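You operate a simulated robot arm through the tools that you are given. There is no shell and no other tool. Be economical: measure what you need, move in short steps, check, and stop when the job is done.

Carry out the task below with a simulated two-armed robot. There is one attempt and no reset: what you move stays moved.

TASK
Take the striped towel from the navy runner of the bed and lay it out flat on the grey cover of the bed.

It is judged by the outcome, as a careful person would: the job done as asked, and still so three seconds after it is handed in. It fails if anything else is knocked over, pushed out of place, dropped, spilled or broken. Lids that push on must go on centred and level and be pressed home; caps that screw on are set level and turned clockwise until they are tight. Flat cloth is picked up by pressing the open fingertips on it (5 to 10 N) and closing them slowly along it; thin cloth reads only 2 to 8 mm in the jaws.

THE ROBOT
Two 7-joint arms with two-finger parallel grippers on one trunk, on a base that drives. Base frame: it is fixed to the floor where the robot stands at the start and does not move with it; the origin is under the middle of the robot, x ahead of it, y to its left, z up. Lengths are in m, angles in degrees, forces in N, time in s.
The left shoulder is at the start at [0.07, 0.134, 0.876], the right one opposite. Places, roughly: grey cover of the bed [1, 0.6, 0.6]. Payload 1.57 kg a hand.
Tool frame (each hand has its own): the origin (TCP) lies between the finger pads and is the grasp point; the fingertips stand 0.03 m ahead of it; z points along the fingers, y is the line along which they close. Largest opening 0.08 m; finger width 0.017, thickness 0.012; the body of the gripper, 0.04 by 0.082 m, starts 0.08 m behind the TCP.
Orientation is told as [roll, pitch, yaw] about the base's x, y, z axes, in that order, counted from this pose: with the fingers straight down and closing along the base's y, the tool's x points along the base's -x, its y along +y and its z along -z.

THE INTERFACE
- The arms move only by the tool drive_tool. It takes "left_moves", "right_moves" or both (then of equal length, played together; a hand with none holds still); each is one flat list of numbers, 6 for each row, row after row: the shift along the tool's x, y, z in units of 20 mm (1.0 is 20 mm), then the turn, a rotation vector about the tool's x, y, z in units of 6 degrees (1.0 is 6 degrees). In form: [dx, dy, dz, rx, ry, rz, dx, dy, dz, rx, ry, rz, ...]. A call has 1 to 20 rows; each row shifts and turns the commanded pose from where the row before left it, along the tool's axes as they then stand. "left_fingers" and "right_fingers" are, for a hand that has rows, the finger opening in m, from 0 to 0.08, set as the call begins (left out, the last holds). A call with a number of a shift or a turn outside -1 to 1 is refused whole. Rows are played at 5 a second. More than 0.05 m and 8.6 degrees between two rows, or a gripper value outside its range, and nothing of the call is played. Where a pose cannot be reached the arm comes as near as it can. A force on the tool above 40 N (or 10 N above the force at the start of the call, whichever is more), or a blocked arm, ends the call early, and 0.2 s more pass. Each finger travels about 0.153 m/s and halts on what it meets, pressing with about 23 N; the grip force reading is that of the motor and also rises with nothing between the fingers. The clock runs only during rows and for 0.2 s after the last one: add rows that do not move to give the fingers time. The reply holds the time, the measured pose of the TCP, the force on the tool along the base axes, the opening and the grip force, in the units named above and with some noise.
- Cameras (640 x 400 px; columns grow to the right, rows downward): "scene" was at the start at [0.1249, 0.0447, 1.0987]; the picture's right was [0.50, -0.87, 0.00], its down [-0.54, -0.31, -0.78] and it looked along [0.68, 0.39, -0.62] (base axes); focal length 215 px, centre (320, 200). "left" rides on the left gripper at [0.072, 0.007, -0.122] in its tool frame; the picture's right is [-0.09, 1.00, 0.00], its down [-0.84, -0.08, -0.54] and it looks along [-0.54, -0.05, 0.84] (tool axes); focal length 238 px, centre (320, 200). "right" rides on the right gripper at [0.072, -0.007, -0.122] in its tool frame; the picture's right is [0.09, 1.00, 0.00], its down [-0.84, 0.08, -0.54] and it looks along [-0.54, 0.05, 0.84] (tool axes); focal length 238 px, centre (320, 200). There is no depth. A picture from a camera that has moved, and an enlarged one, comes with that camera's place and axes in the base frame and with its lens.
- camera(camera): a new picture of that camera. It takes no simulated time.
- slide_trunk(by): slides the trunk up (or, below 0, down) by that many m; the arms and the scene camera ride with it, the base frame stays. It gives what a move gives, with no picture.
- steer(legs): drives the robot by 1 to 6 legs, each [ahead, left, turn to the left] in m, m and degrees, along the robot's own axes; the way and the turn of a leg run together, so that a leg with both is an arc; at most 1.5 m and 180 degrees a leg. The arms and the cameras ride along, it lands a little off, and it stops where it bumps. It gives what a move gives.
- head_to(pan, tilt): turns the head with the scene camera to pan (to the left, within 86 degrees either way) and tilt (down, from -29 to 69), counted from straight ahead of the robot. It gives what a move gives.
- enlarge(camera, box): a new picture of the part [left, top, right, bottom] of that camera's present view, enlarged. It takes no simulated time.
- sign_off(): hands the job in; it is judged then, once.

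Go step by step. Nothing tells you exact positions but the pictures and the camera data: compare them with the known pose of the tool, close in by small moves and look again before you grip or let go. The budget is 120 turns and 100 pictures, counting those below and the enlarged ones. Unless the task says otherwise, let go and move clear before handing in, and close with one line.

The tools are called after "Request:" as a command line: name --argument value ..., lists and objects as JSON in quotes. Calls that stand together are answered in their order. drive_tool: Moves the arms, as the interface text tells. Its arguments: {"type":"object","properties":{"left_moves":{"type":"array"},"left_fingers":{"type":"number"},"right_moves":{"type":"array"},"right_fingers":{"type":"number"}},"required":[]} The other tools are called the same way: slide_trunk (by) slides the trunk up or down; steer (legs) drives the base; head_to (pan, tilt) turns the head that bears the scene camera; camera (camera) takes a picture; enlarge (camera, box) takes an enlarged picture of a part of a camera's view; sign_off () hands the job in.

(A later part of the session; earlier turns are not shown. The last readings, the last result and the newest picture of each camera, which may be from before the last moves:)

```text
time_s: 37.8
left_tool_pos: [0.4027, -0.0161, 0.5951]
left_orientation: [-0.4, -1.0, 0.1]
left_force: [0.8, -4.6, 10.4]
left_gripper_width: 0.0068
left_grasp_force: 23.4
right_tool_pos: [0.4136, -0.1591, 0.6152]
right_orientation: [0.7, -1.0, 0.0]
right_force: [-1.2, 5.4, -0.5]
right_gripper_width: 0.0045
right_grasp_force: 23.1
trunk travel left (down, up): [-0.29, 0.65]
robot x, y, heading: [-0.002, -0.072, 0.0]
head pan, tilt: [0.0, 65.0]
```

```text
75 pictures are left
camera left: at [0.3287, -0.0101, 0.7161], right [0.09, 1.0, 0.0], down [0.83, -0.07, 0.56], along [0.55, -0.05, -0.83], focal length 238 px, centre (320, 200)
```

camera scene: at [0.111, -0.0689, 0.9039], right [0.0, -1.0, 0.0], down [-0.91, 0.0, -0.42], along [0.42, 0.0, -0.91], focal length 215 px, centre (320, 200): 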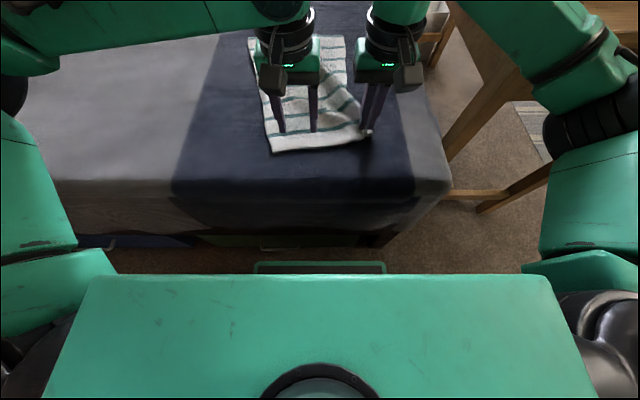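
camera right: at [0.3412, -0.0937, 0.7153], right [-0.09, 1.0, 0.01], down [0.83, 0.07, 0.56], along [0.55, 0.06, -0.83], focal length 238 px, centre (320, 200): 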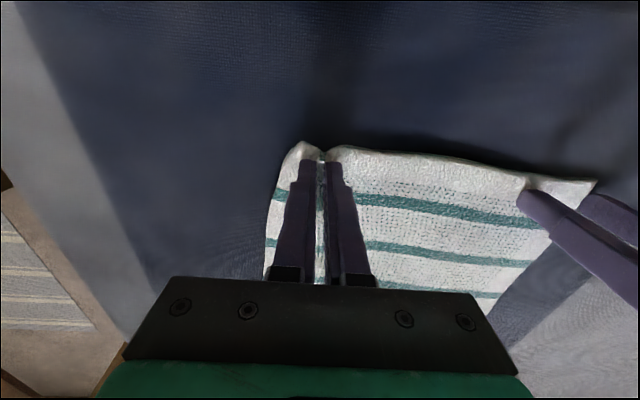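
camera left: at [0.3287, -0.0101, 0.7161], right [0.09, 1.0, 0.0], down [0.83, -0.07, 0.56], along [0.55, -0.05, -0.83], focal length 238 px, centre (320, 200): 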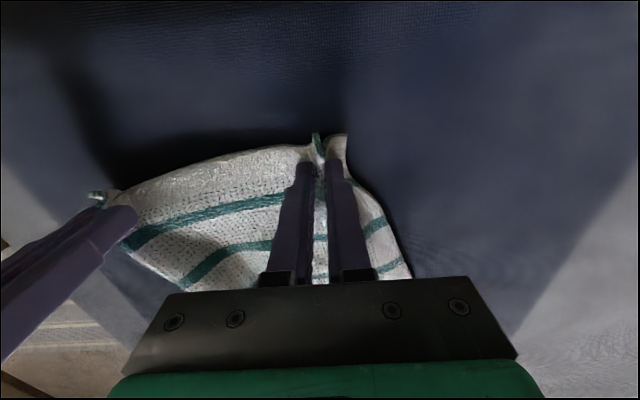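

Both corners are gripped (6.8 and 4.5 mm). Now lift the near side up and forward in an arc.

Request:
drive_tool --left_moves '[-0.5, 0, -1, 0, 0, 0, -0.5, 0, -1, 0, 0, 0, -0.5, 0, -1, 0, 0, 0, -0.5, 0, -1, 0, 0, 0, -0.5, 0, -1, 0, 0, 0, -0.5, 0, -1, 0, 0, 0, -0.5, 0, -1, 0, 0, 0, -0.5, 0, -1, 0, 0, 0, -0.5, 0, -1, 0, 0, 0, -0.5, 0, -1, 0, 0, 0]' --right_moves '[-0.5, -0.1, -0.9, 0, 0, 0, -0.5, -0.1, -0.9, 0, 0, 0, -0.5, -0.1, -0.9, 0, 0, 0, -0.5, -0.1, -0.9, 0, 0, 0, -0.5, -0.1, -0.9, 0, 0, 0, -0.5, -0.1, -0.9, 0, 0, 0, -0.5, -0.1, -0.9, 0, 0, 0, -0.5, -0.1, -0.9, 0, 0, 0, -0.5, -0.1, -0.9, 0, 0, 0, -0.5, -0.1, -0.9, 0, 0, 0]'

Request:
head_to --pan 10 --tilt 40

Request:
camera --camera "scene"

Request:
camera --camera "left"

```text
time_s: 40.0
left_tool_pos: [0.4446, 0.0142, 0.6943]
left_orientation: [-0.4, -1.0, 0.1]
left_force: [-1.2, 0.9, -0.8]
left_gripper_width: 0.0001
left_grasp_force: 21.9
left hand out of reach, approached as far as the arm can: row 3, 4, 5, 6, 7, 8, 9, 10
right_tool_pos: [0.5136, -0.1809, 0.7975]
right_orientation: [0.8, -1.1, 0.1]
right_force: [0.5, -0.8, 0.1]
right_gripper_width: 0.004
right_grasp_force: 22.6
trunk travel left (down, up): [-0.29, 0.65]
robot x, y, heading: [-0.0, -0.0692, -0.1]
head pan, tilt: [0.0, 65.0]
```

```text
time_s: 40.9
left_tool_pos: [0.4443, 0.0135, 0.6932]
left_orientation: [-0.3, -0.9, 0.1]
left_force: [0.3, 0.8, 1.2]
left_gripper_width: 0.0004
left_grasp_force: 21.2
right_tool_pos: [0.5118, -0.1823, 0.796]
right_orientation: [0.7, -1.0, 0.0]
right_force: [0.6, -0.6, -0.6]
right_gripper_width: 0.0038
right_grasp_force: 22.8
trunk travel left (down, up): [-0.29, 0.65]
robot x, y, heading: [0.002, -0.0678, 0.1]
head pan, tilt: [10.0, 40.0]
```

```text
74 pictures are left
camera scene: at [0.134, -0.0536, 0.9361], right [0.17, -0.98, 0.0], down [-0.63, -0.11, -0.77], along [0.75, 0.13, -0.64], focal length 215 px, centre (320, 200)
```

scene: 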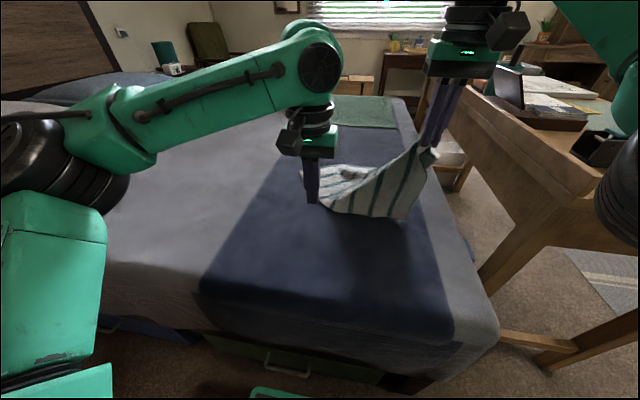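

```text
73 pictures are left
camera left: at [0.3701, 0.0203, 0.8139], right [0.09, 1.0, 0.0], down [0.83, -0.07, 0.56], along [0.55, -0.05, -0.83], focal length 238 px, centre (320, 200)
```

left: 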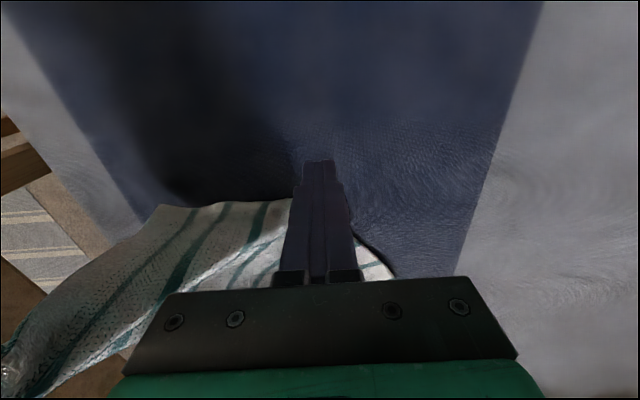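

The left arm ran into its inner limit and lost the cloth. I'll back the base off ~12 cm so both hands work further out, and later lift with the trunk so the arm postures stay the same. The left moves clear first.

Request:
drive_tool --left_moves '[0, 0.8, -0.6, 0, 0, 0, 0, 1, -0.6, 0, 0, 0, 0, 1, -0.6, 0, 0, 0, 0, 1, -0.3, 0, 0, 0, 0, 1, -0.3, 0, 0, 0, 0, 1, 0, 0, 0, 0]' --left_fingers 0.045

Request:
steer --legs '[[-0.12, 0.06, 0]]'

Request:
camera --camera "scene"

Request:
camera --camera "left"

```text
time_s: 42.3
left_tool_pos: [0.4426, 0.1309, 0.7423]
left_orientation: [-0.5, -0.9, 0.1]
left_force: [-0.1, 0.6, 0.5]
left_gripper_width: 0.0451
left_grasp_force: 0.1
right_tool_pos: [0.5133, -0.1807, 0.7962]
right_orientation: [0.7, -0.9, 0.0]
right_force: [-0.6, -0.1, 0.7]
right_gripper_width: 0.0039
right_grasp_force: 22.9
trunk travel left (down, up): [-0.29, 0.65]
robot x, y, heading: [0.002, -0.0709, 0.0]
head pan, tilt: [10.0, 40.0]
```

```text
time_s: 43.6
left_tool_pos: [0.3222, 0.1878, 0.7421]
left_orientation: [-0.4, -1.0, -0.1]
left_force: [-0.6, 0.6, -0.7]
left_gripper_width: 0.045
left_grasp_force: 0.1
right_tool_pos: [0.3908, -0.1237, 0.7965]
right_orientation: [0.8, -1.1, -0.1]
right_force: [-0.1, 0.2, 0.8]
right_gripper_width: 0.0036
right_grasp_force: 22.7
trunk travel left (down, up): [-0.29, 0.65]
robot x, y, heading: [-0.1195, -0.014, -0.2]
head pan, tilt: [10.0, 40.0]
```

```text
72 pictures are left
camera scene: at [0.0135, 0.0064, 0.9363], right [0.17, -0.99, 0.0], down [-0.63, -0.11, -0.77], along [0.76, 0.13, -0.64], focal length 215 px, centre (320, 200)
```

scene: 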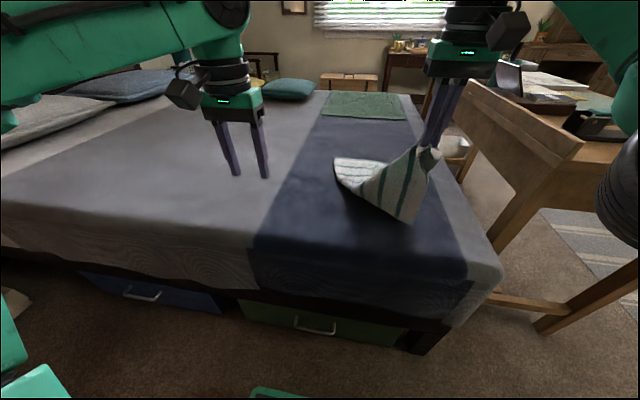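

```text
71 pictures are left
camera left: at [0.2491, 0.1956, 0.8626], right [0.09, 1.0, 0.0], down [0.83, -0.08, 0.56], along [0.55, -0.06, -0.83], focal length 238 px, centre (320, 200)
```

left: 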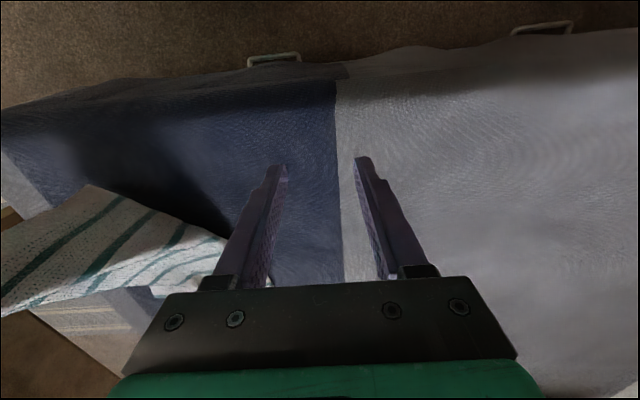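

The corner under the right hand is folded over; I'll lay it back down further to the right to unfold the near edge, then look.

Request:
drive_tool --right_moves '[-0.1, -0.6, 0.9, 0, 0, 0, -0.1, -0.6, 0.9, 0, 0, 0, -0.1, -0.6, 0.9, 0, 0, 0, -0.1, -0.6, 0.9, 0, 0, 0, -0.1, -0.6, 0.9, 0, 0, 0, -0.1, -0.5, 0.9, 0, 0, 0, 0, -0.5, 0.9, 0, 0, 0, 0, 0, 0.9, 0, 0, 0, 0, 0, 0.9, 0, 0, 0, 0, 0, 0.9, 0, 0, 0, 0, 0, 0, 0, 0, 0]'

Request:
camera --camera "scene"

Request:
camera --camera "right"

```text
time_s: 46.0
left_tool_pos: [0.3236, 0.1887, 0.7416]
left_orientation: [-0.3, -0.9, -0.1]
left_force: [0.5, 0.2, 0.3]
left_gripper_width: 0.0451
left_grasp_force: 0.2
right_tool_pos: [0.4062, -0.2015, 0.6149]
right_orientation: [0.8, -1.0, -0.3]
right_force: [0.3, 0.7, 0.1]
right_gripper_width: 0.0043
right_grasp_force: 23.5
trunk travel left (down, up): [-0.29, 0.65]
robot x, y, heading: [-0.1202, -0.0094, -0.5]
head pan, tilt: [10.0, 40.0]
```

```text
70 pictures are left
camera scene: at [0.014, 0.0061, 0.9362], right [0.17, -0.99, 0.0], down [-0.63, -0.11, -0.77], along [0.75, 0.13, -0.64], focal length 215 px, centre (320, 200)
```

scene: 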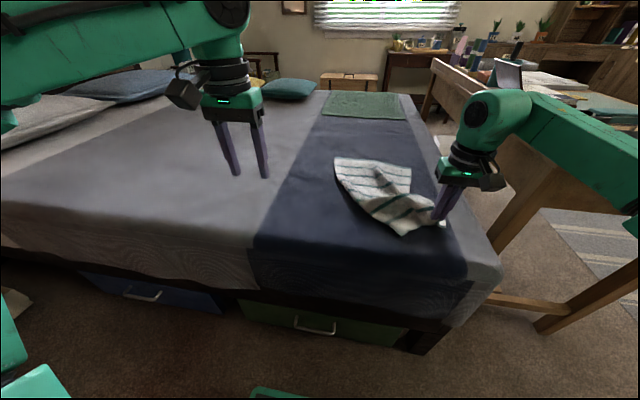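

```text
69 pictures are left
camera right: at [0.3314, -0.2106, 0.7338], right [-0.09, 1.0, 0.01], down [0.83, 0.07, 0.56], along [0.55, 0.06, -0.83], focal length 238 px, centre (320, 200)
```

right: 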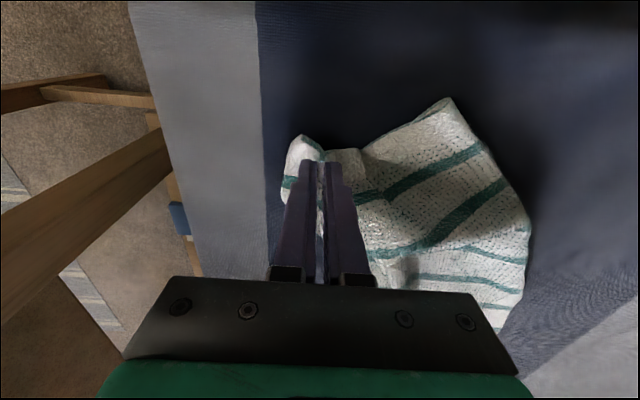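

Near-left corner C is at about (0.355, −0.12), D under the right hand. I'll release D and use the right hand to grab C and pull it left to open the towel.

Request:
drive_tool --right_moves '[0, 0, 0.3, 0, 0, 0, 0, 0, 0, 0, 0, 0]' --right_fingers 0.02

Request:
drive_tool --right_moves '[0, 0, -1, 0, 0, 0, 0, 0, -1, 0, 0, 0, 0, 0.9, 0, 0, 0, 0, 0.4, 0.9, 0, 0, 0, 0, 0.4, 0.9, 0, 0, 0, 0, 0, 0.8, 0, 0, 0, 0, 0, 0.7, 0, 0, 0, 0, 0, 0, 0.6, 0, 0, 0, 0, 0, 0, 0, 0, 0]' --right_fingers 0.036

Request:
camera --camera "right"

```text
time_s: 46.6
left_tool_pos: [0.3242, 0.1878, 0.7415]
left_orientation: [-0.4, -0.9, -0.2]
left_force: [0.1, -1.4, 1.4]
left_gripper_width: 0.045
left_grasp_force: 0.0
right_tool_pos: [0.4066, -0.201, 0.6095]
right_orientation: [0.7, -0.8, -0.3]
right_force: [-0.4, 0.1, 0.2]
right_gripper_width: 0.0201
right_grasp_force: 0.1
trunk travel left (down, up): [-0.29, 0.65]
robot x, y, heading: [-0.1178, -0.0103, -0.2]
head pan, tilt: [10.0, 40.0]
```

```text
time_s: 48.6
left_tool_pos: [0.3244, 0.1879, 0.7424]
left_orientation: [-0.3, -0.9, -0.1]
left_force: [-0.5, -0.3, 0.1]
left_gripper_width: 0.045
left_grasp_force: 0.0
right_tool_pos: [0.3907, -0.1174, 0.6371]
right_orientation: [0.8, -0.9, -0.2]
right_force: [-0.2, 0.2, 0.1]
right_gripper_width: 0.0359
right_grasp_force: 0.0
trunk travel left (down, up): [-0.29, 0.65]
robot x, y, heading: [-0.1183, -0.0112, 0.1]
head pan, tilt: [10.0, 40.0]
```

```text
68 pictures are left
camera right: at [0.3157, -0.1266, 0.7578], right [-0.09, 1.0, 0.01], down [0.83, 0.07, 0.56], along [0.55, 0.06, -0.83], focal length 238 px, centre (320, 200)
```

right: 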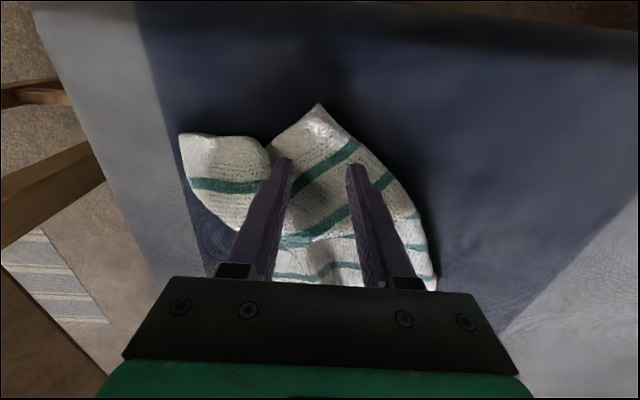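

Good alignment with C. Press and close in stages.

Request:
drive_tool --right_moves '[0.25, 0, 0.9, 0, 0, 0, 0, 0, 0.7, 0, 0, 0, 0, 0, 0.3, 0, 0, 0, 0, 0, 0.15, 0, 0, 0, 0, 0, 0, 0, 0, 0]' --right_fingers 0.036

```text
time_s: 49.8
left_tool_pos: [0.323, 0.189, 0.7426]
left_orientation: [-0.5, -0.9, -0.1]
left_force: [-0.4, 0.1, 0.2]
left_gripper_width: 0.045
left_grasp_force: 0.0
right_tool_pos: [0.3861, -0.117, 0.5985]
right_orientation: [0.7, -1.1, -0.2]
right_force: [-0.9, 0.0, 10.3]
right_gripper_width: 0.0352
right_grasp_force: 0.1
trunk travel left (down, up): [-0.29, 0.65]
robot x, y, heading: [-0.1231, -0.0072, -0.4]
head pan, tilt: [10.0, 40.0]
```

Request:
drive_tool --right_moves '[0, 0, 0, 0, 0, 0, 0, 0, 0, 0, 0, 0]' --right_fingers 0.025

Request:
drive_tool --right_moves '[0, 0, 0, 0, 0, 0, 0, 0, 0, 0, 0, 0]' --right_fingers 0.014

Request:
drive_tool --right_moves '[0, 0, 0, 0, 0, 0, 0, 0, 0, 0, 0, 0, 0, 0, 0, 0, 0, 0]' --right_fingers 0.0

Request:
camera --camera "right"

```text
time_s: 50.4
left_tool_pos: [0.3234, 0.1898, 0.7426]
left_orientation: [-0.4, -1.0, -0.1]
left_force: [0.9, -0.5, -0.5]
left_gripper_width: 0.0453
left_grasp_force: 0.1
right_tool_pos: [0.3866, -0.1167, 0.5992]
right_orientation: [0.7, -1.0, -0.2]
right_force: [0.1, 1.2, 9.0]
right_gripper_width: 0.022
right_grasp_force: 0.1
trunk travel left (down, up): [-0.29, 0.65]
robot x, y, heading: [-0.1162, -0.0069, -0.5]
head pan, tilt: [10.0, 40.0]
```

```text
time_s: 51.0
left_tool_pos: [0.3232, 0.1886, 0.7427]
left_orientation: [-0.4, -1.1, -0.1]
left_force: [-0.3, -0.6, 1.5]
left_gripper_width: 0.0451
left_grasp_force: 0.0
right_tool_pos: [0.3861, -0.1166, 0.5989]
right_orientation: [0.8, -1.0, -0.2]
right_force: [1.2, -0.1, 10.6]
right_gripper_width: 0.0104
right_grasp_force: 0.1
trunk travel left (down, up): [-0.29, 0.65]
robot x, y, heading: [-0.12, -0.0091, -0.3]
head pan, tilt: [10.0, 40.0]
```

```text
time_s: 51.8
left_tool_pos: [0.3225, 0.1885, 0.7418]
left_orientation: [-0.4, -1.0, -0.1]
left_force: [0.3, -0.5, -0.5]
left_gripper_width: 0.0449
left_grasp_force: 0.0
right_tool_pos: [0.3856, -0.1175, 0.5985]
right_orientation: [0.7, -1.0, -0.2]
right_force: [0.2, -0.2, 10.0]
right_gripper_width: 0.0001
right_grasp_force: 21.3
trunk travel left (down, up): [-0.29, 0.65]
robot x, y, heading: [-0.1173, -0.0125, -0.2]
head pan, tilt: [10.0, 40.0]
```

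```text
67 pictures are left
camera right: at [0.3109, -0.126, 0.718], right [-0.09, 1.0, 0.01], down [0.83, 0.07, 0.56], along [0.55, 0.06, -0.83], focal length 238 px, centre (320, 200)
```

right: 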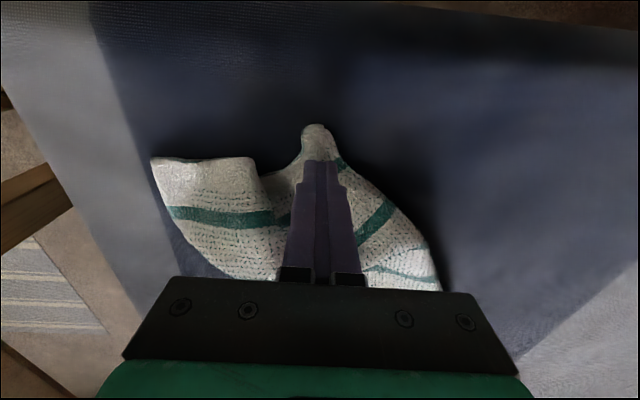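

The fold slipped out beneath the tips. Re-open wider and press harder this time.

Request:
drive_tool --right_moves '[0, 0, -0.8, 0, 0, 0, 0, 0, 0, 0, 0, 0, 0, 0, 0.6, 0, 0, 0, 0, 0, 0.3, 0, 0, 0, 0, 0, 0.1, 0, 0, 0, 0, 0, 0, 0, 0, 0]' --right_fingers 0.045

Request:
camera --camera "right"

```text
time_s: 53.2
left_tool_pos: [0.3215, 0.188, 0.7432]
left_orientation: [-0.5, -1.2, -0.1]
left_force: [0.6, 0.1, 1.0]
left_gripper_width: 0.0451
left_grasp_force: 0.1
right_tool_pos: [0.3859, -0.116, 0.5973]
right_orientation: [0.7, -1.3, -0.3]
right_force: [7.8, -1.0, 23.3]
right_gripper_width: 0.0441
right_grasp_force: 0.0
trunk travel left (down, up): [-0.29, 0.65]
robot x, y, heading: [-0.1193, -0.006, -0.4]
head pan, tilt: [10.0, 40.0]
```

```text
66 pictures are left
camera right: at [0.3105, -0.1256, 0.7162], right [-0.09, 1.0, 0.01], down [0.82, 0.07, 0.56], along [0.56, 0.06, -0.83], focal length 238 px, centre (320, 200)
```

right: 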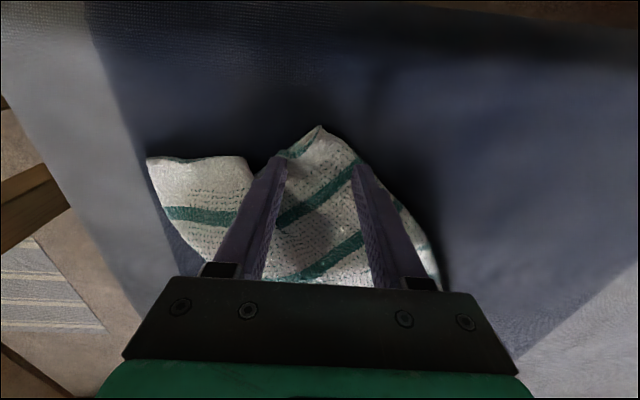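

Request:
drive_tool --right_moves '[0, 0, -0.09, 0, 0, 0, 0, 0, 0, 0, 0, 0]' --right_fingers 0.034

Request:
drive_tool --right_moves '[0, 0, 0, 0, 0, 0, 0, 0, 0, 0, 0, 0]' --right_fingers 0.024

Request:
drive_tool --right_moves '[0, 0, 0, 0, 0, 0, 0, 0, 0, 0, 0, 0]' --right_fingers 0.014

Request:
camera --camera "right"

Request:
drive_tool --right_moves '[0, 0, 0, 0, 0, 0, 0, 0, 0, 0, 0, 0, 0, 0, 0, 0, 0, 0]' --right_fingers 0.0

```text
time_s: 53.8
left_tool_pos: [0.3225, 0.1879, 0.7424]
left_orientation: [-0.4, -1.1, -0.1]
left_force: [0.3, 0.6, -0.1]
left_gripper_width: 0.045
left_grasp_force: 0.1
right_tool_pos: [0.3853, -0.1163, 0.5965]
right_orientation: [0.7, -1.1, -0.3]
right_force: [0.8, -1.5, 17.4]
right_gripper_width: 0.0295
right_grasp_force: 0.0
trunk travel left (down, up): [-0.29, 0.65]
robot x, y, heading: [-0.1211, -0.0071, -0.2]
head pan, tilt: [10.0, 40.0]
```

```text
time_s: 54.4
left_tool_pos: [0.3229, 0.1881, 0.744]
left_orientation: [-0.4, -1.1, -0.1]
left_force: [0.5, -0.1, 1.1]
left_gripper_width: 0.045
left_grasp_force: 0.0
right_tool_pos: [0.3845, -0.1179, 0.5971]
right_orientation: [0.6, -1.0, -0.2]
right_force: [-1.1, -0.6, 16.6]
right_gripper_width: 0.0191
right_grasp_force: 0.0
trunk travel left (down, up): [-0.29, 0.65]
robot x, y, heading: [-0.1239, -0.0073, -0.2]
head pan, tilt: [10.0, 40.0]
```

```text
time_s: 55.0
left_tool_pos: [0.3221, 0.1887, 0.7426]
left_orientation: [-0.3, -1.0, 0.0]
left_force: [-0.5, 0.3, -0.1]
left_gripper_width: 0.045
left_grasp_force: 0.0
right_tool_pos: [0.3849, -0.1161, 0.5982]
right_orientation: [0.7, -1.0, -0.1]
right_force: [1.1, 1.2, 17.6]
right_gripper_width: 0.0123
right_grasp_force: 0.1
trunk travel left (down, up): [-0.29, 0.65]
robot x, y, heading: [-0.1178, -0.0128, -0.0]
head pan, tilt: [10.0, 40.0]
```

```text
65 pictures are left
camera right: at [0.3103, -0.1254, 0.7167], right [-0.09, 1.0, 0.01], down [0.83, 0.07, 0.56], along [0.56, 0.06, -0.83], focal length 238 px, centre (320, 200)
```

right: 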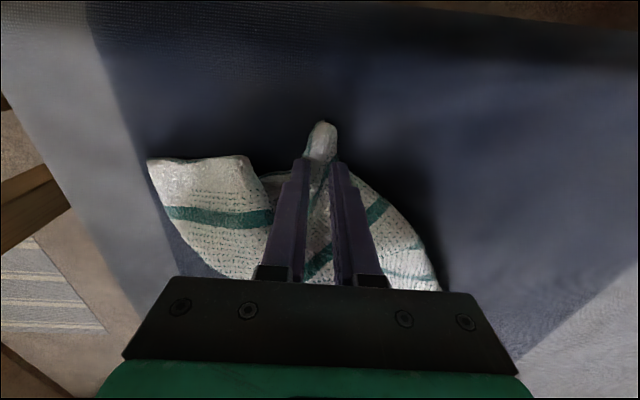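

```text
time_s: 55.8
left_tool_pos: [0.3218, 0.1889, 0.7439]
left_orientation: [-0.4, -1.1, 0.0]
left_force: [0.1, -0.5, -1.1]
left_gripper_width: 0.0451
left_grasp_force: 0.1
right_tool_pos: [0.3854, -0.1177, 0.5972]
right_orientation: [0.7, -1.1, -0.3]
right_force: [1.5, 0.2, 21.1]
right_gripper_width: 0.0045
right_grasp_force: 23.1
trunk travel left (down, up): [-0.29, 0.65]
robot x, y, heading: [-0.119, -0.0105, 0.1]
head pan, tilt: [10.0, 40.0]
```

C is gripped at 4.5 mm. Lift it slightly and carry it left ~20 cm to open the towel out.

Request:
drive_tool --right_moves '[0, 0, -1, 0, 0, 0, 0, 0, -0.8, 0, 0, 0, 0.1, 1, 0, 0, 0, 0, 0.1, 1, 0, 0, 0, 0, 0.1, 1, 0, 0, 0, 0, 0.1, 1, 0, 0, 0, 0, 0.1, 1, 0, 0, 0, 0, 0.1, 1, 0, 0, 0, 0, 0.1, 1, 0, 0, 0, 0, 0.1, 1, 0, 0, 0, 0, 0.1, 1, 0, 0, 0, 0]'

Request:
camera --camera "scene"

Request:
camera --camera "right"

```text
time_s: 58.2
left_tool_pos: [0.3229, 0.1885, 0.7422]
left_orientation: [-0.4, -1.0, -0.1]
left_force: [-1.0, 0.3, -1.0]
left_gripper_width: 0.045
left_grasp_force: 0.0
right_tool_pos: [0.368, 0.0628, 0.6332]
right_orientation: [0.6, -0.8, -0.2]
right_force: [0.0, -0.1, -0.7]
right_gripper_width: 0.004
right_grasp_force: 23.0
trunk travel left (down, up): [-0.29, 0.65]
robot x, y, heading: [-0.1202, -0.0098, -0.1]
head pan, tilt: [10.0, 40.0]
```

```text
64 pictures are left
camera scene: at [0.014, 0.0064, 0.9362], right [0.17, -0.99, 0.0], down [-0.63, -0.11, -0.77], along [0.75, 0.13, -0.64], focal length 215 px, centre (320, 200)
```

scene: 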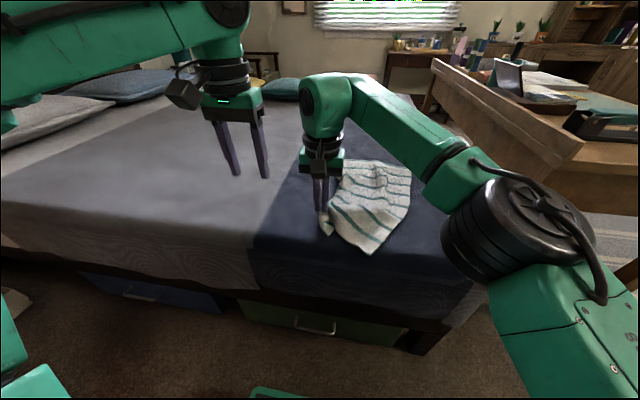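

```text
63 pictures are left
camera right: at [0.2945, 0.054, 0.7527], right [-0.09, 1.0, 0.01], down [0.83, 0.07, 0.56], along [0.55, 0.06, -0.83], focal length 238 px, centre (320, 200)
```

right: 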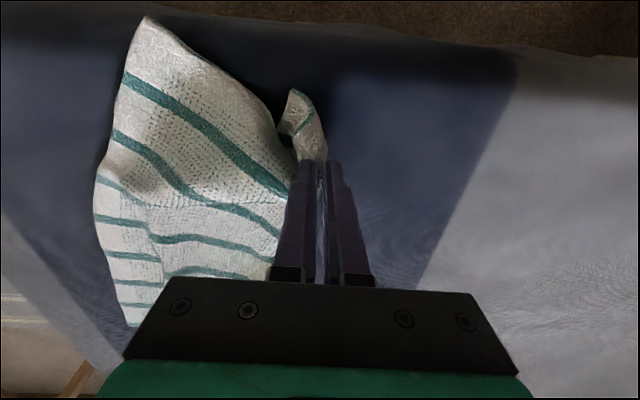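

The towel is now a single open layer, with its left edge roughly along y≈0.05. Next the left hand grips the left edge further up while the right keeps C, so I can draw the towel sideways by its whole left edge. First I bring the left hand over and look.

Request:
drive_tool --left_moves '[-0.9, -0.3, 0.2, 0, 0, 0, -0.9, -0.3, 0.2, 0, 0, 0, -0.9, -0.3, 0.2, 0, 0, 0, -0.9, -0.3, 0.2, 0, 0, 0, -0.9, -0.3, 0.2, 0, 0, 0, -0.9, -0.3, 0.2, 0, 0, 0, -0.9, -0.3, 0.2, 0, 0, 0, -0.9, -0.3, 0.2, 0, 0, 0, -0.9, -0.3, 0.2, 0, 0, 0, -0.9, 0, 0.2, 0, 0, 0]' --right_moves '[0, 0, 0.3, 0, 0, 0, 0, 0, 0.3, 0, 0, 0, 0, 0, 0.3, 0, 0, 0, 0, 0, 0.3, 0, 0, 0, 0, 0, 0, 0, 0, 0, 0, 0, 0, 0, 0, 0, 0, 0, 0, 0, 0, 0, 0, 0, 0, 0, 0, 0, 0, 0, 0, 0, 0, 0, 0, 0, 0, 0, 0, 0]'

Request:
camera --camera "left"

Request:
camera --camera "scene"

```text
time_s: 60.4
left_tool_pos: [0.3898, 0.1702, 0.7315]
left_orientation: [-0.4, -0.9, -0.2]
left_force: [-0.3, 0.4, 0.7]
left_gripper_width: 0.045
left_grasp_force: 0.1
left hand out of reach, approached as far as the arm can: row 4, 5, 6, 7, 8, 9, 10
right_tool_pos: [0.3681, 0.0617, 0.6101]
right_orientation: [0.7, -0.9, -0.2]
right_force: [0.1, 0.6, 0.4]
right_gripper_width: 0.0039
right_grasp_force: 23.3
trunk travel left (down, up): [-0.29, 0.65]
robot x, y, heading: [-0.12, -0.0066, -0.1]
head pan, tilt: [10.0, 40.0]
```

```text
62 pictures are left
camera left: at [0.3165, 0.1777, 0.8521], right [0.09, 1.0, 0.0], down [0.83, -0.08, 0.56], along [0.55, -0.06, -0.83], focal length 238 px, centre (320, 200)
```

left: 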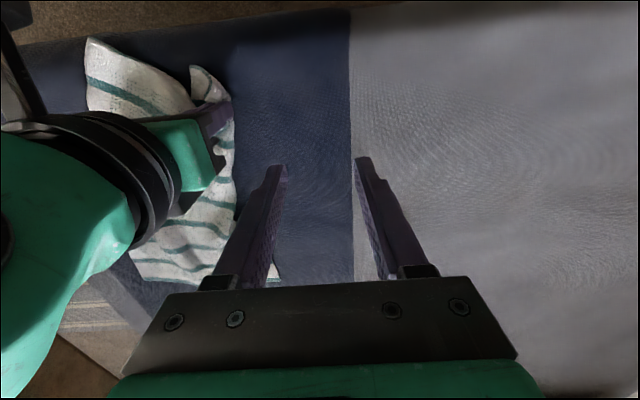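

```text
61 pictures are left
camera scene: at [0.014, 0.0062, 0.9362], right [0.17, -0.99, 0.0], down [-0.63, -0.11, -0.77], along [0.75, 0.13, -0.64], focal length 215 px, centre (320, 200)
```

scene: 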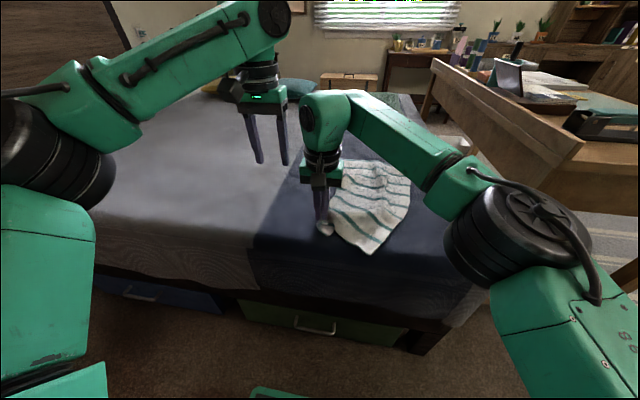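

The left arm doesn't reach well inward, so I'll instead drag the towel by corner C with the right hand, strafing left and a bit ahead, and straighten it on the grey where there's more room.

Request:
drive_tool --left_moves '[0.5, 0.8, -0.5, 0, 0, 0, 0.5, 0.8, -0.5, 0, 0, 0, 0.5, 0.8, -0.5, 0, 0, 0, 0, 0.8, -0.5, 0, 0, 0, 0, 0.8, -0.5, 0, 0, 0]'

Request:
steer --legs '[[0.1, 0.25, 0]]'

Request:
camera --camera "scene"

Request:
camera --camera "right"

```text
time_s: 61.6
left_tool_pos: [0.3603, 0.2511, 0.7795]
left_orientation: [-0.3, -0.9, -0.2]
left_force: [-0.5, 0.3, -0.7]
left_gripper_width: 0.045
left_grasp_force: 0.0
right_tool_pos: [0.369, 0.0621, 0.6095]
right_orientation: [0.7, -0.9, -0.1]
right_force: [-0.3, 0.3, 2.3]
right_gripper_width: 0.0039
right_grasp_force: 23.2
trunk travel left (down, up): [-0.29, 0.65]
robot x, y, heading: [-0.1201, -0.0107, -0.3]
head pan, tilt: [10.0, 40.0]
```

```text
time_s: 63.5
left_tool_pos: [0.4632, 0.5006, 0.7787]
left_orientation: [-0.4, -0.9, -0.4]
left_force: [-0.3, 0.3, -0.1]
left_gripper_width: 0.0449
left_grasp_force: 0.2
right_tool_pos: [0.4703, 0.3122, 0.6091]
right_orientation: [0.6, -0.9, -0.4]
right_force: [0.4, 0.2, -0.5]
right_gripper_width: 0.0042
right_grasp_force: 23.2
trunk travel left (down, up): [-0.29, 0.65]
robot x, y, heading: [-0.0206, 0.2403, -0.2]
head pan, tilt: [10.0, 40.0]
```

```text
60 pictures are left
camera scene: at [0.1163, 0.2576, 0.9362], right [0.16, -0.99, 0.0], down [-0.63, -0.11, -0.77], along [0.76, 0.13, -0.64], focal length 215 px, centre (320, 200)
```

scene: 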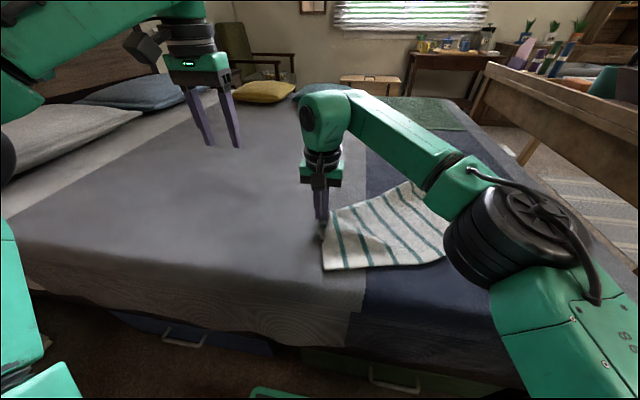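

```text
59 pictures are left
camera right: at [0.3961, 0.3035, 0.729], right [-0.08, 1.0, 0.01], down [0.83, 0.06, 0.56], along [0.55, 0.05, -0.83], focal length 238 px, centre (320, 200)
```

right: 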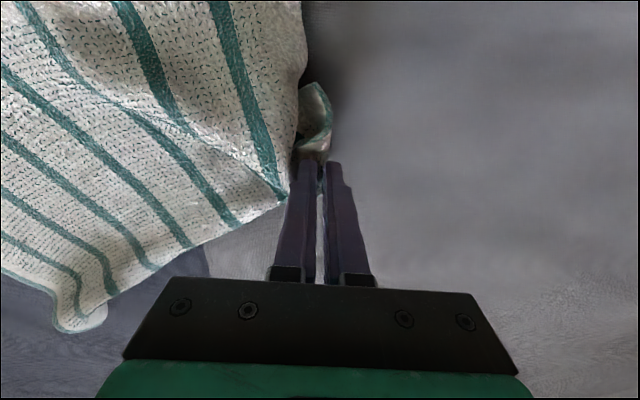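

The towel follows flat and swings round behind C. Continue left in two legs, checking.

Request:
steer --legs '[[0.02, 0.22, 0]]'

Request:
camera --camera "scene"

```text
time_s: 65.2
left_tool_pos: [0.4847, 0.7228, 0.7803]
left_orientation: [-0.5, -0.9, -0.3]
left_force: [-0.7, 0.1, 0.6]
left_gripper_width: 0.0448
left_grasp_force: 0.1
right_tool_pos: [0.492, 0.5349, 0.6089]
right_orientation: [0.7, -0.9, -0.4]
right_force: [-0.2, 0.2, -0.8]
right_gripper_width: 0.0038
right_grasp_force: 23.0
trunk travel left (down, up): [-0.29, 0.65]
robot x, y, heading: [0.0029, 0.4657, -0.5]
head pan, tilt: [10.0, 40.0]
```

```text
58 pictures are left
camera scene: at [0.1378, 0.4789, 0.9362], right [0.17, -0.99, 0.0], down [-0.63, -0.11, -0.77], along [0.76, 0.13, -0.64], focal length 215 px, centre (320, 200)
```

scene: 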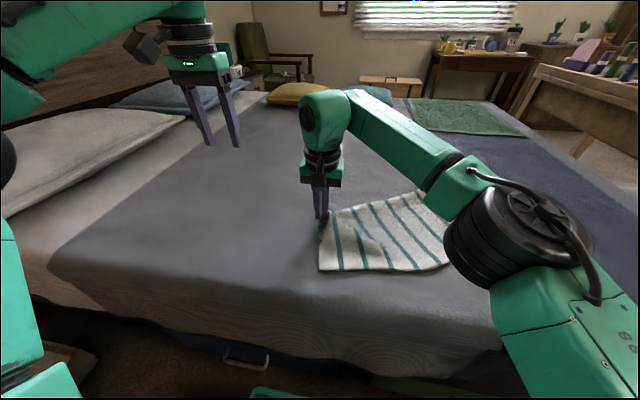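

Still flat. One more ~0.2 m, raising the left hand first to clear the pillows.

Request:
drive_tool --left_moves '[0, 0, -1, 0, 0, 0, 0, 0, -1, 0, 0, 0, 0, 0, -1, 0, 0, 0, 0, 0, -1, 0, 0, 0]'

Request:
steer --legs '[[0.0, 0.2, 0]]'

Request:
head_to --pan -10 --tilt 48

Request:
camera --camera "scene"

Request:
camera --camera "right"

Request:
camera --camera "left"

```text
time_s: 66.2
left_tool_pos: [0.4599, 0.7262, 0.8313]
left_orientation: [-0.3, -1.0, -0.3]
left_force: [-0.4, -0.2, -0.7]
left_gripper_width: 0.0452
left_grasp_force: 0.0
left hand out of reach, approached as far as the arm can: row 2, 3, 4
right_tool_pos: [0.4927, 0.5331, 0.6097]
right_orientation: [0.7, -0.9, -0.4]
right_force: [-0.6, 0.1, 0.2]
right_gripper_width: 0.0038
right_grasp_force: 22.8
trunk travel left (down, up): [-0.29, 0.65]
robot x, y, heading: [0.0064, 0.4632, -0.2]
head pan, tilt: [10.0, 40.0]
```

```text
time_s: 67.8
left_tool_pos: [0.465, 0.9256, 0.8308]
left_orientation: [-0.4, -1.1, -0.5]
left_force: [-1.4, 0.1, -0.8]
left_gripper_width: 0.0448
left_grasp_force: 0.0
right_tool_pos: [0.4939, 0.734, 0.6083]
right_orientation: [0.7, -0.9, -0.6]
right_force: [0.3, 0.2, 0.5]
right_gripper_width: 0.0039
right_grasp_force: 23.3
trunk travel left (down, up): [-0.29, 0.65]
robot x, y, heading: [0.0068, 0.6625, -0.7]
head pan, tilt: [10.0, 40.0]
```

```text
time_s: 68.6
left_tool_pos: [0.4642, 0.9241, 0.8308]
left_orientation: [-0.4, -0.9, -0.5]
left_force: [-0.2, 0.2, -0.5]
left_gripper_width: 0.045
left_grasp_force: 0.1
right_tool_pos: [0.4945, 0.7328, 0.6095]
right_orientation: [0.7, -0.9, -0.6]
right_force: [-1.0, -0.4, 0.4]
right_gripper_width: 0.0039
right_grasp_force: 22.9
trunk travel left (down, up): [-0.29, 0.65]
robot x, y, heading: [0.0061, 0.6624, -0.6]
head pan, tilt: [-10.0, 48.0]
```

```text
57 pictures are left
camera scene: at [0.1332, 0.6507, 0.9248], right [-0.18, -0.98, 0.0], down [-0.73, 0.14, -0.67], along [0.66, -0.12, -0.74], focal length 215 px, centre (320, 200)
```

scene: 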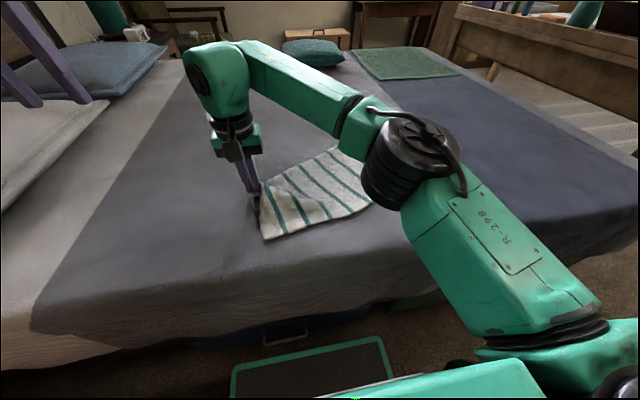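

```text
56 pictures are left
camera right: at [0.4196, 0.7246, 0.7291], right [-0.08, 1.0, 0.01], down [0.83, 0.06, 0.56], along [0.55, 0.05, -0.83], focal length 238 px, centre (320, 200)
```

right: 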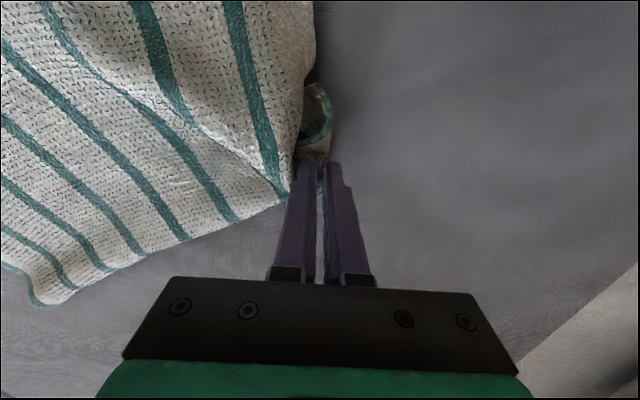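

```text
55 pictures are left
camera left: at [0.3905, 0.9327, 0.9519], right [0.1, 0.99, 0.0], down [0.83, -0.08, 0.56], along [0.55, -0.06, -0.83], focal length 238 px, centre (320, 200)
```

left: 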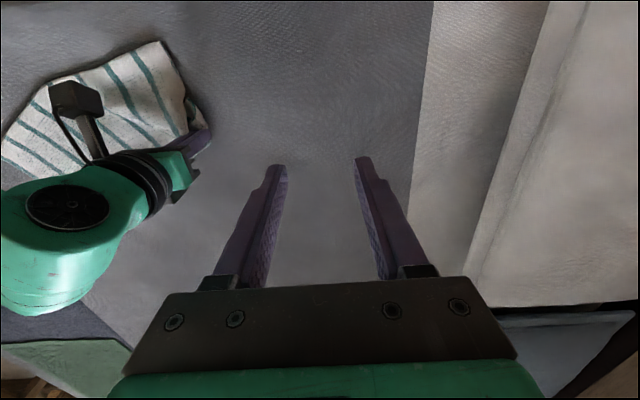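

The towel is all on the grey now. Lower, release C and raise clear to inspect.

Request:
drive_tool --right_moves '[0, 0, 0.25, 0, 0, 0, 0, 0, 0.2, 0, 0, 0, 0, 0, 0, 0, 0, 0]'

Request:
drive_tool --right_moves '[0, 0, 0, 0, 0, 0, 0, 0, 0, 0, 0, 0]' --right_fingers 0.015

Request:
drive_tool --right_moves '[0, 0, -1, 0, 0, 0, 0, 0, -1, 0, 0, 0, 0, 0, -1, 0, 0, 0, 0, -1, -1, 0, 0, 0, 0, -1, -1, 0, 0, 0, 0, -1, -1, 0, 0, 0, 0, -1, -1, 0, 0, 0, 0, -1, -1, 0, 0, 0]' --right_fingers 0.045

Request:
camera --camera "scene"

Request:
camera --camera "right"

Request:
camera --camera "left"

```text
time_s: 69.4
left_tool_pos: [0.4644, 0.924, 0.8322]
left_orientation: [-0.3, -1.1, -0.5]
left_force: [0.4, 0.1, -0.1]
left_gripper_width: 0.0448
left_grasp_force: 0.2
right_tool_pos: [0.4937, 0.7331, 0.6001]
right_orientation: [0.7, -1.1, -0.5]
right_force: [1.4, 0.6, 4.9]
right_gripper_width: 0.004
right_grasp_force: 22.7
trunk travel left (down, up): [-0.29, 0.65]
robot x, y, heading: [0.0058, 0.665, -0.8]
head pan, tilt: [-10.0, 48.0]
```

```text
time_s: 70.0
left_tool_pos: [0.4639, 0.9249, 0.8309]
left_orientation: [-0.2, -1.0, -0.5]
left_force: [-0.7, -0.1, 0.3]
left_gripper_width: 0.0452
left_grasp_force: 0.1
right_tool_pos: [0.493, 0.733, 0.5993]
right_orientation: [0.6, -0.9, -0.6]
right_force: [0.1, 1.4, 1.6]
right_gripper_width: 0.0139
right_grasp_force: 0.0
trunk travel left (down, up): [-0.29, 0.65]
robot x, y, heading: [0.0077, 0.6655, -0.7]
head pan, tilt: [-10.0, 48.0]
```

```text
time_s: 71.8
left_tool_pos: [0.4642, 0.9256, 0.8308]
left_orientation: [-0.3, -1.1, -0.4]
left_force: [-0.5, -0.7, 0.0]
left_gripper_width: 0.0451
left_grasp_force: 0.1
right_tool_pos: [0.4905, 0.6317, 0.7602]
right_orientation: [0.7, -0.9, -0.6]
right_force: [-0.5, -0.6, 0.0]
right_gripper_width: 0.045
right_grasp_force: 0.0
trunk travel left (down, up): [-0.29, 0.65]
robot x, y, heading: [0.0083, 0.666, -0.9]
head pan, tilt: [-10.0, 48.0]
```

```text
54 pictures are left
camera scene: at [0.1328, 0.6505, 0.9248], right [-0.18, -0.98, 0.0], down [-0.73, 0.14, -0.67], along [0.66, -0.12, -0.74], focal length 215 px, centre (320, 200)
```

scene: 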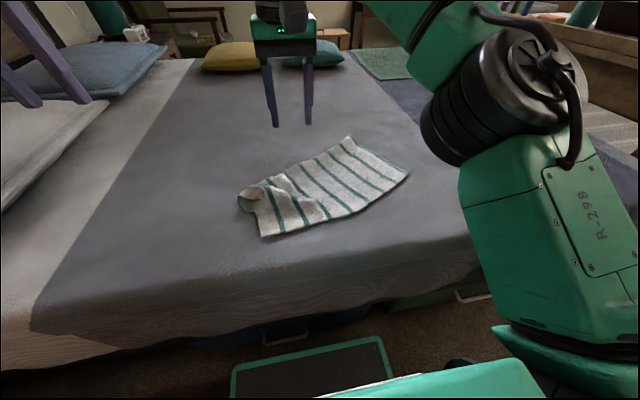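

```text
53 pictures are left
camera right: at [0.4155, 0.6229, 0.8797], right [-0.08, 1.0, 0.01], down [0.83, 0.06, 0.56], along [0.55, 0.05, -0.83], focal length 238 px, centre (320, 200)
```

right: 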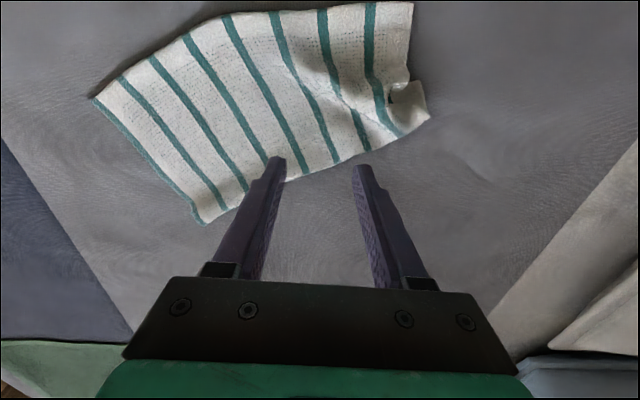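

```text
52 pictures are left
camera left: at [0.3901, 0.9325, 0.9522], right [0.1, 0.99, 0.0], down [0.83, -0.08, 0.56], along [0.55, -0.06, -0.83], focal length 238 px, centre (320, 200)
```

left: 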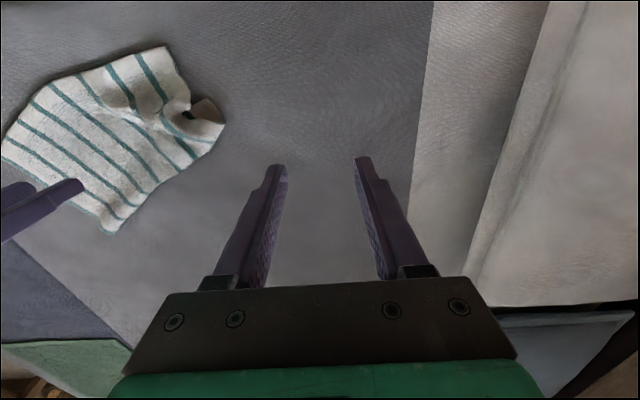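

The towel lies open on the grey, with just a ruck at corner C. Let me zoom in.

Request:
enlarge --camera "right" --box '[280, 0, 460, 180]'

Request:
enlarge --camera "scene" --box '[220, 120, 420, 250]'

```text
2.22 times, centred on (370, 90) of right
camera zoom: at [0.4155, 0.6229, 0.8797], right [-0.08, 1.0, 0.01], down [0.83, 0.06, 0.56], along [0.55, 0.05, -0.83], focal length 530 px, centre (209, 444)
```

zoom: 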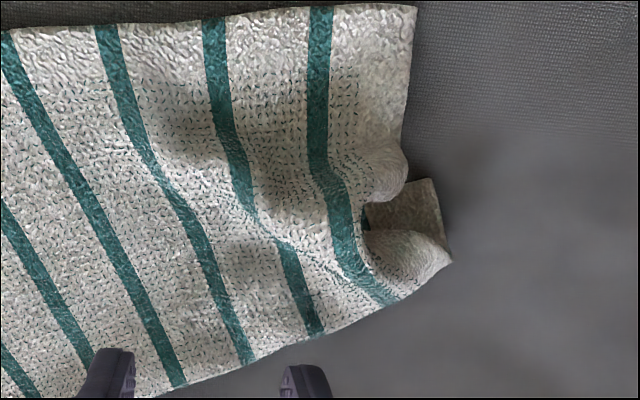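

```text
3.08 times, centred on (320, 185) of scene
camera zoom: at [0.1328, 0.6505, 0.9248], right [-0.18, -0.98, 0.0], down [-0.73, 0.14, -0.67], along [0.66, -0.12, -0.74], focal length 661 px, centre (320, 246)
```

zoom: 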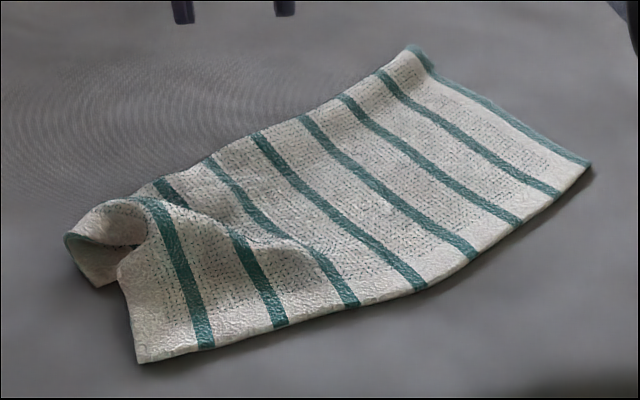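

There's a ruck at C: the C–D edge is ~10 cm short. I'll try pressing fingertips on the cloth near C and sliding it outward, away from D, to flatten it without pinching.

Request:
drive_tool --right_moves '[0, 0.9, 0.5, 0, 0, 0, 0, 0.9, 0.9, 0, 0, 0, 0, 0.9, 0.9, 0, 0, 0, 0, 0.9, 0.9, 0, 0, 0, 0, 0.9, 0.9, 0, 0, 0, 0, 0.6, 0.9, 0, 0, 0, 0, 0, 0.9, 0, 0, 0, 0, 0, 0.6, 0, 0, 0, 0, 0, 0, 0, 0, 0]' --right_fingers 0.02

Request:
camera --camera "right"

```text
time_s: 73.8
left_tool_pos: [0.4638, 0.9256, 0.8315]
left_orientation: [-0.3, -1.0, -0.5]
left_force: [-0.3, -0.1, 0.5]
left_gripper_width: 0.0453
left_grasp_force: 0.1
right_tool_pos: [0.4952, 0.7342, 0.6299]
right_orientation: [0.7, -1.0, -0.6]
right_force: [-0.2, -0.3, -0.1]
right_gripper_width: 0.0202
right_grasp_force: 0.1
trunk travel left (down, up): [-0.29, 0.65]
robot x, y, heading: [0.0112, 0.6647, -0.7]
head pan, tilt: [-10.0, 48.0]
```

```text
49 pictures are left
camera right: at [0.4198, 0.726, 0.7505], right [-0.08, 1.0, 0.01], down [0.83, 0.06, 0.56], along [0.55, 0.05, -0.83], focal length 238 px, centre (320, 200)
```

right: 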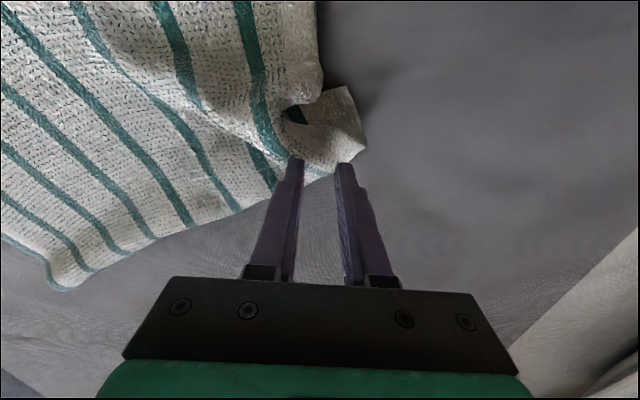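

The corner flap itself lies flat around (0.475, 0.755). I'll press there with nearly closed tips.

Request:
drive_tool --right_moves '[1, 0.9, 0, 0, 0, 0, 0, 0, 0.9, 0, 0, 0, 0, 0, 0.4, 0, 0, 0, 0, 0, 0.2, 0, 0, 0, 0, 0, 0.15, 0, 0, 0, 0, 0, 0, 0, 0, 0]' --right_fingers 0.006

Request:
camera --camera "right"

```text
time_s: 75.2
left_tool_pos: [0.4651, 0.925, 0.8325]
left_orientation: [-0.3, -1.0, -0.5]
left_force: [0.1, 0.4, -0.1]
left_gripper_width: 0.0448
left_grasp_force: 0.1
right_tool_pos: [0.4743, 0.7539, 0.5966]
right_orientation: [0.7, -1.0, -0.7]
right_force: [1.0, -1.0, 3.5]
right_gripper_width: 0.0063
right_grasp_force: 0.2
trunk travel left (down, up): [-0.29, 0.65]
robot x, y, heading: [0.0056, 0.6662, -0.4]
head pan, tilt: [-10.0, 48.0]
```

```text
48 pictures are left
camera right: at [0.3994, 0.7447, 0.7171], right [-0.08, 1.0, 0.01], down [0.83, 0.06, 0.56], along [0.55, 0.05, -0.83], focal length 238 px, centre (320, 200)
```

right: 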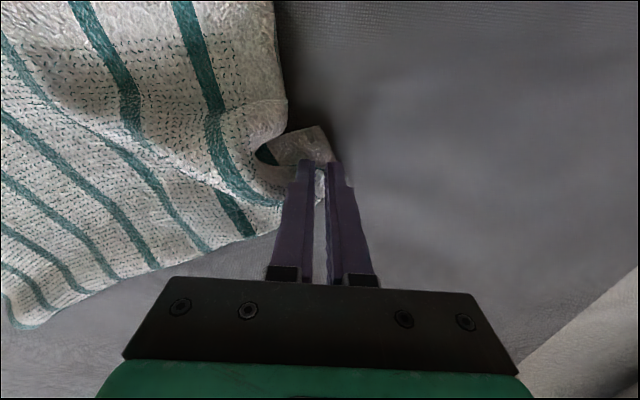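

Tips are on the flap. Press a bit more and slide outward along (0.89, 0.47) by ~5 cm.

Request:
drive_tool --right_moves '[0, 0, 0.12, 0, 0, 0, -0.3, 0.16, 0, 0, 0, 0, -0.4, 0.21, 0, 0, 0, 0, -0.4, 0.21, 0, 0, 0, 0, -0.4, 0.21, 0, 0, 0, 0, -0.4, 0.21, 0, 0, 0, 0, -0.4, 0.21, 0, 0, 0, 0]'

Request:
camera --camera "right"

```text
time_s: 76.8
left_tool_pos: [0.4637, 0.9241, 0.8321]
left_orientation: [-0.4, -1.1, -0.4]
left_force: [0.6, 0.5, 0.3]
left_gripper_width: 0.0448
left_grasp_force: 0.0
right_tool_pos: [0.504, 0.7681, 0.5949]
right_orientation: [0.7, -1.1, -0.6]
right_force: [-3.5, -1.8, 5.7]
right_gripper_width: 0.0065
right_grasp_force: 0.5
right hand out of reach, approached as far as the arm can: row 6, 7
trunk travel left (down, up): [-0.29, 0.65]
robot x, y, heading: [0.007, 0.6644, -0.7]
head pan, tilt: [-10.0, 48.0]
```

```text
47 pictures are left
camera right: at [0.4288, 0.7602, 0.7158], right [-0.08, 1.0, 0.01], down [0.83, 0.06, 0.56], along [0.56, 0.05, -0.83], focal length 238 px, centre (320, 200)
```

right: 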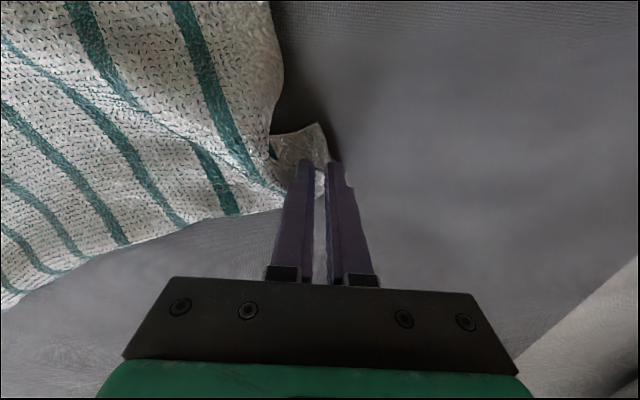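

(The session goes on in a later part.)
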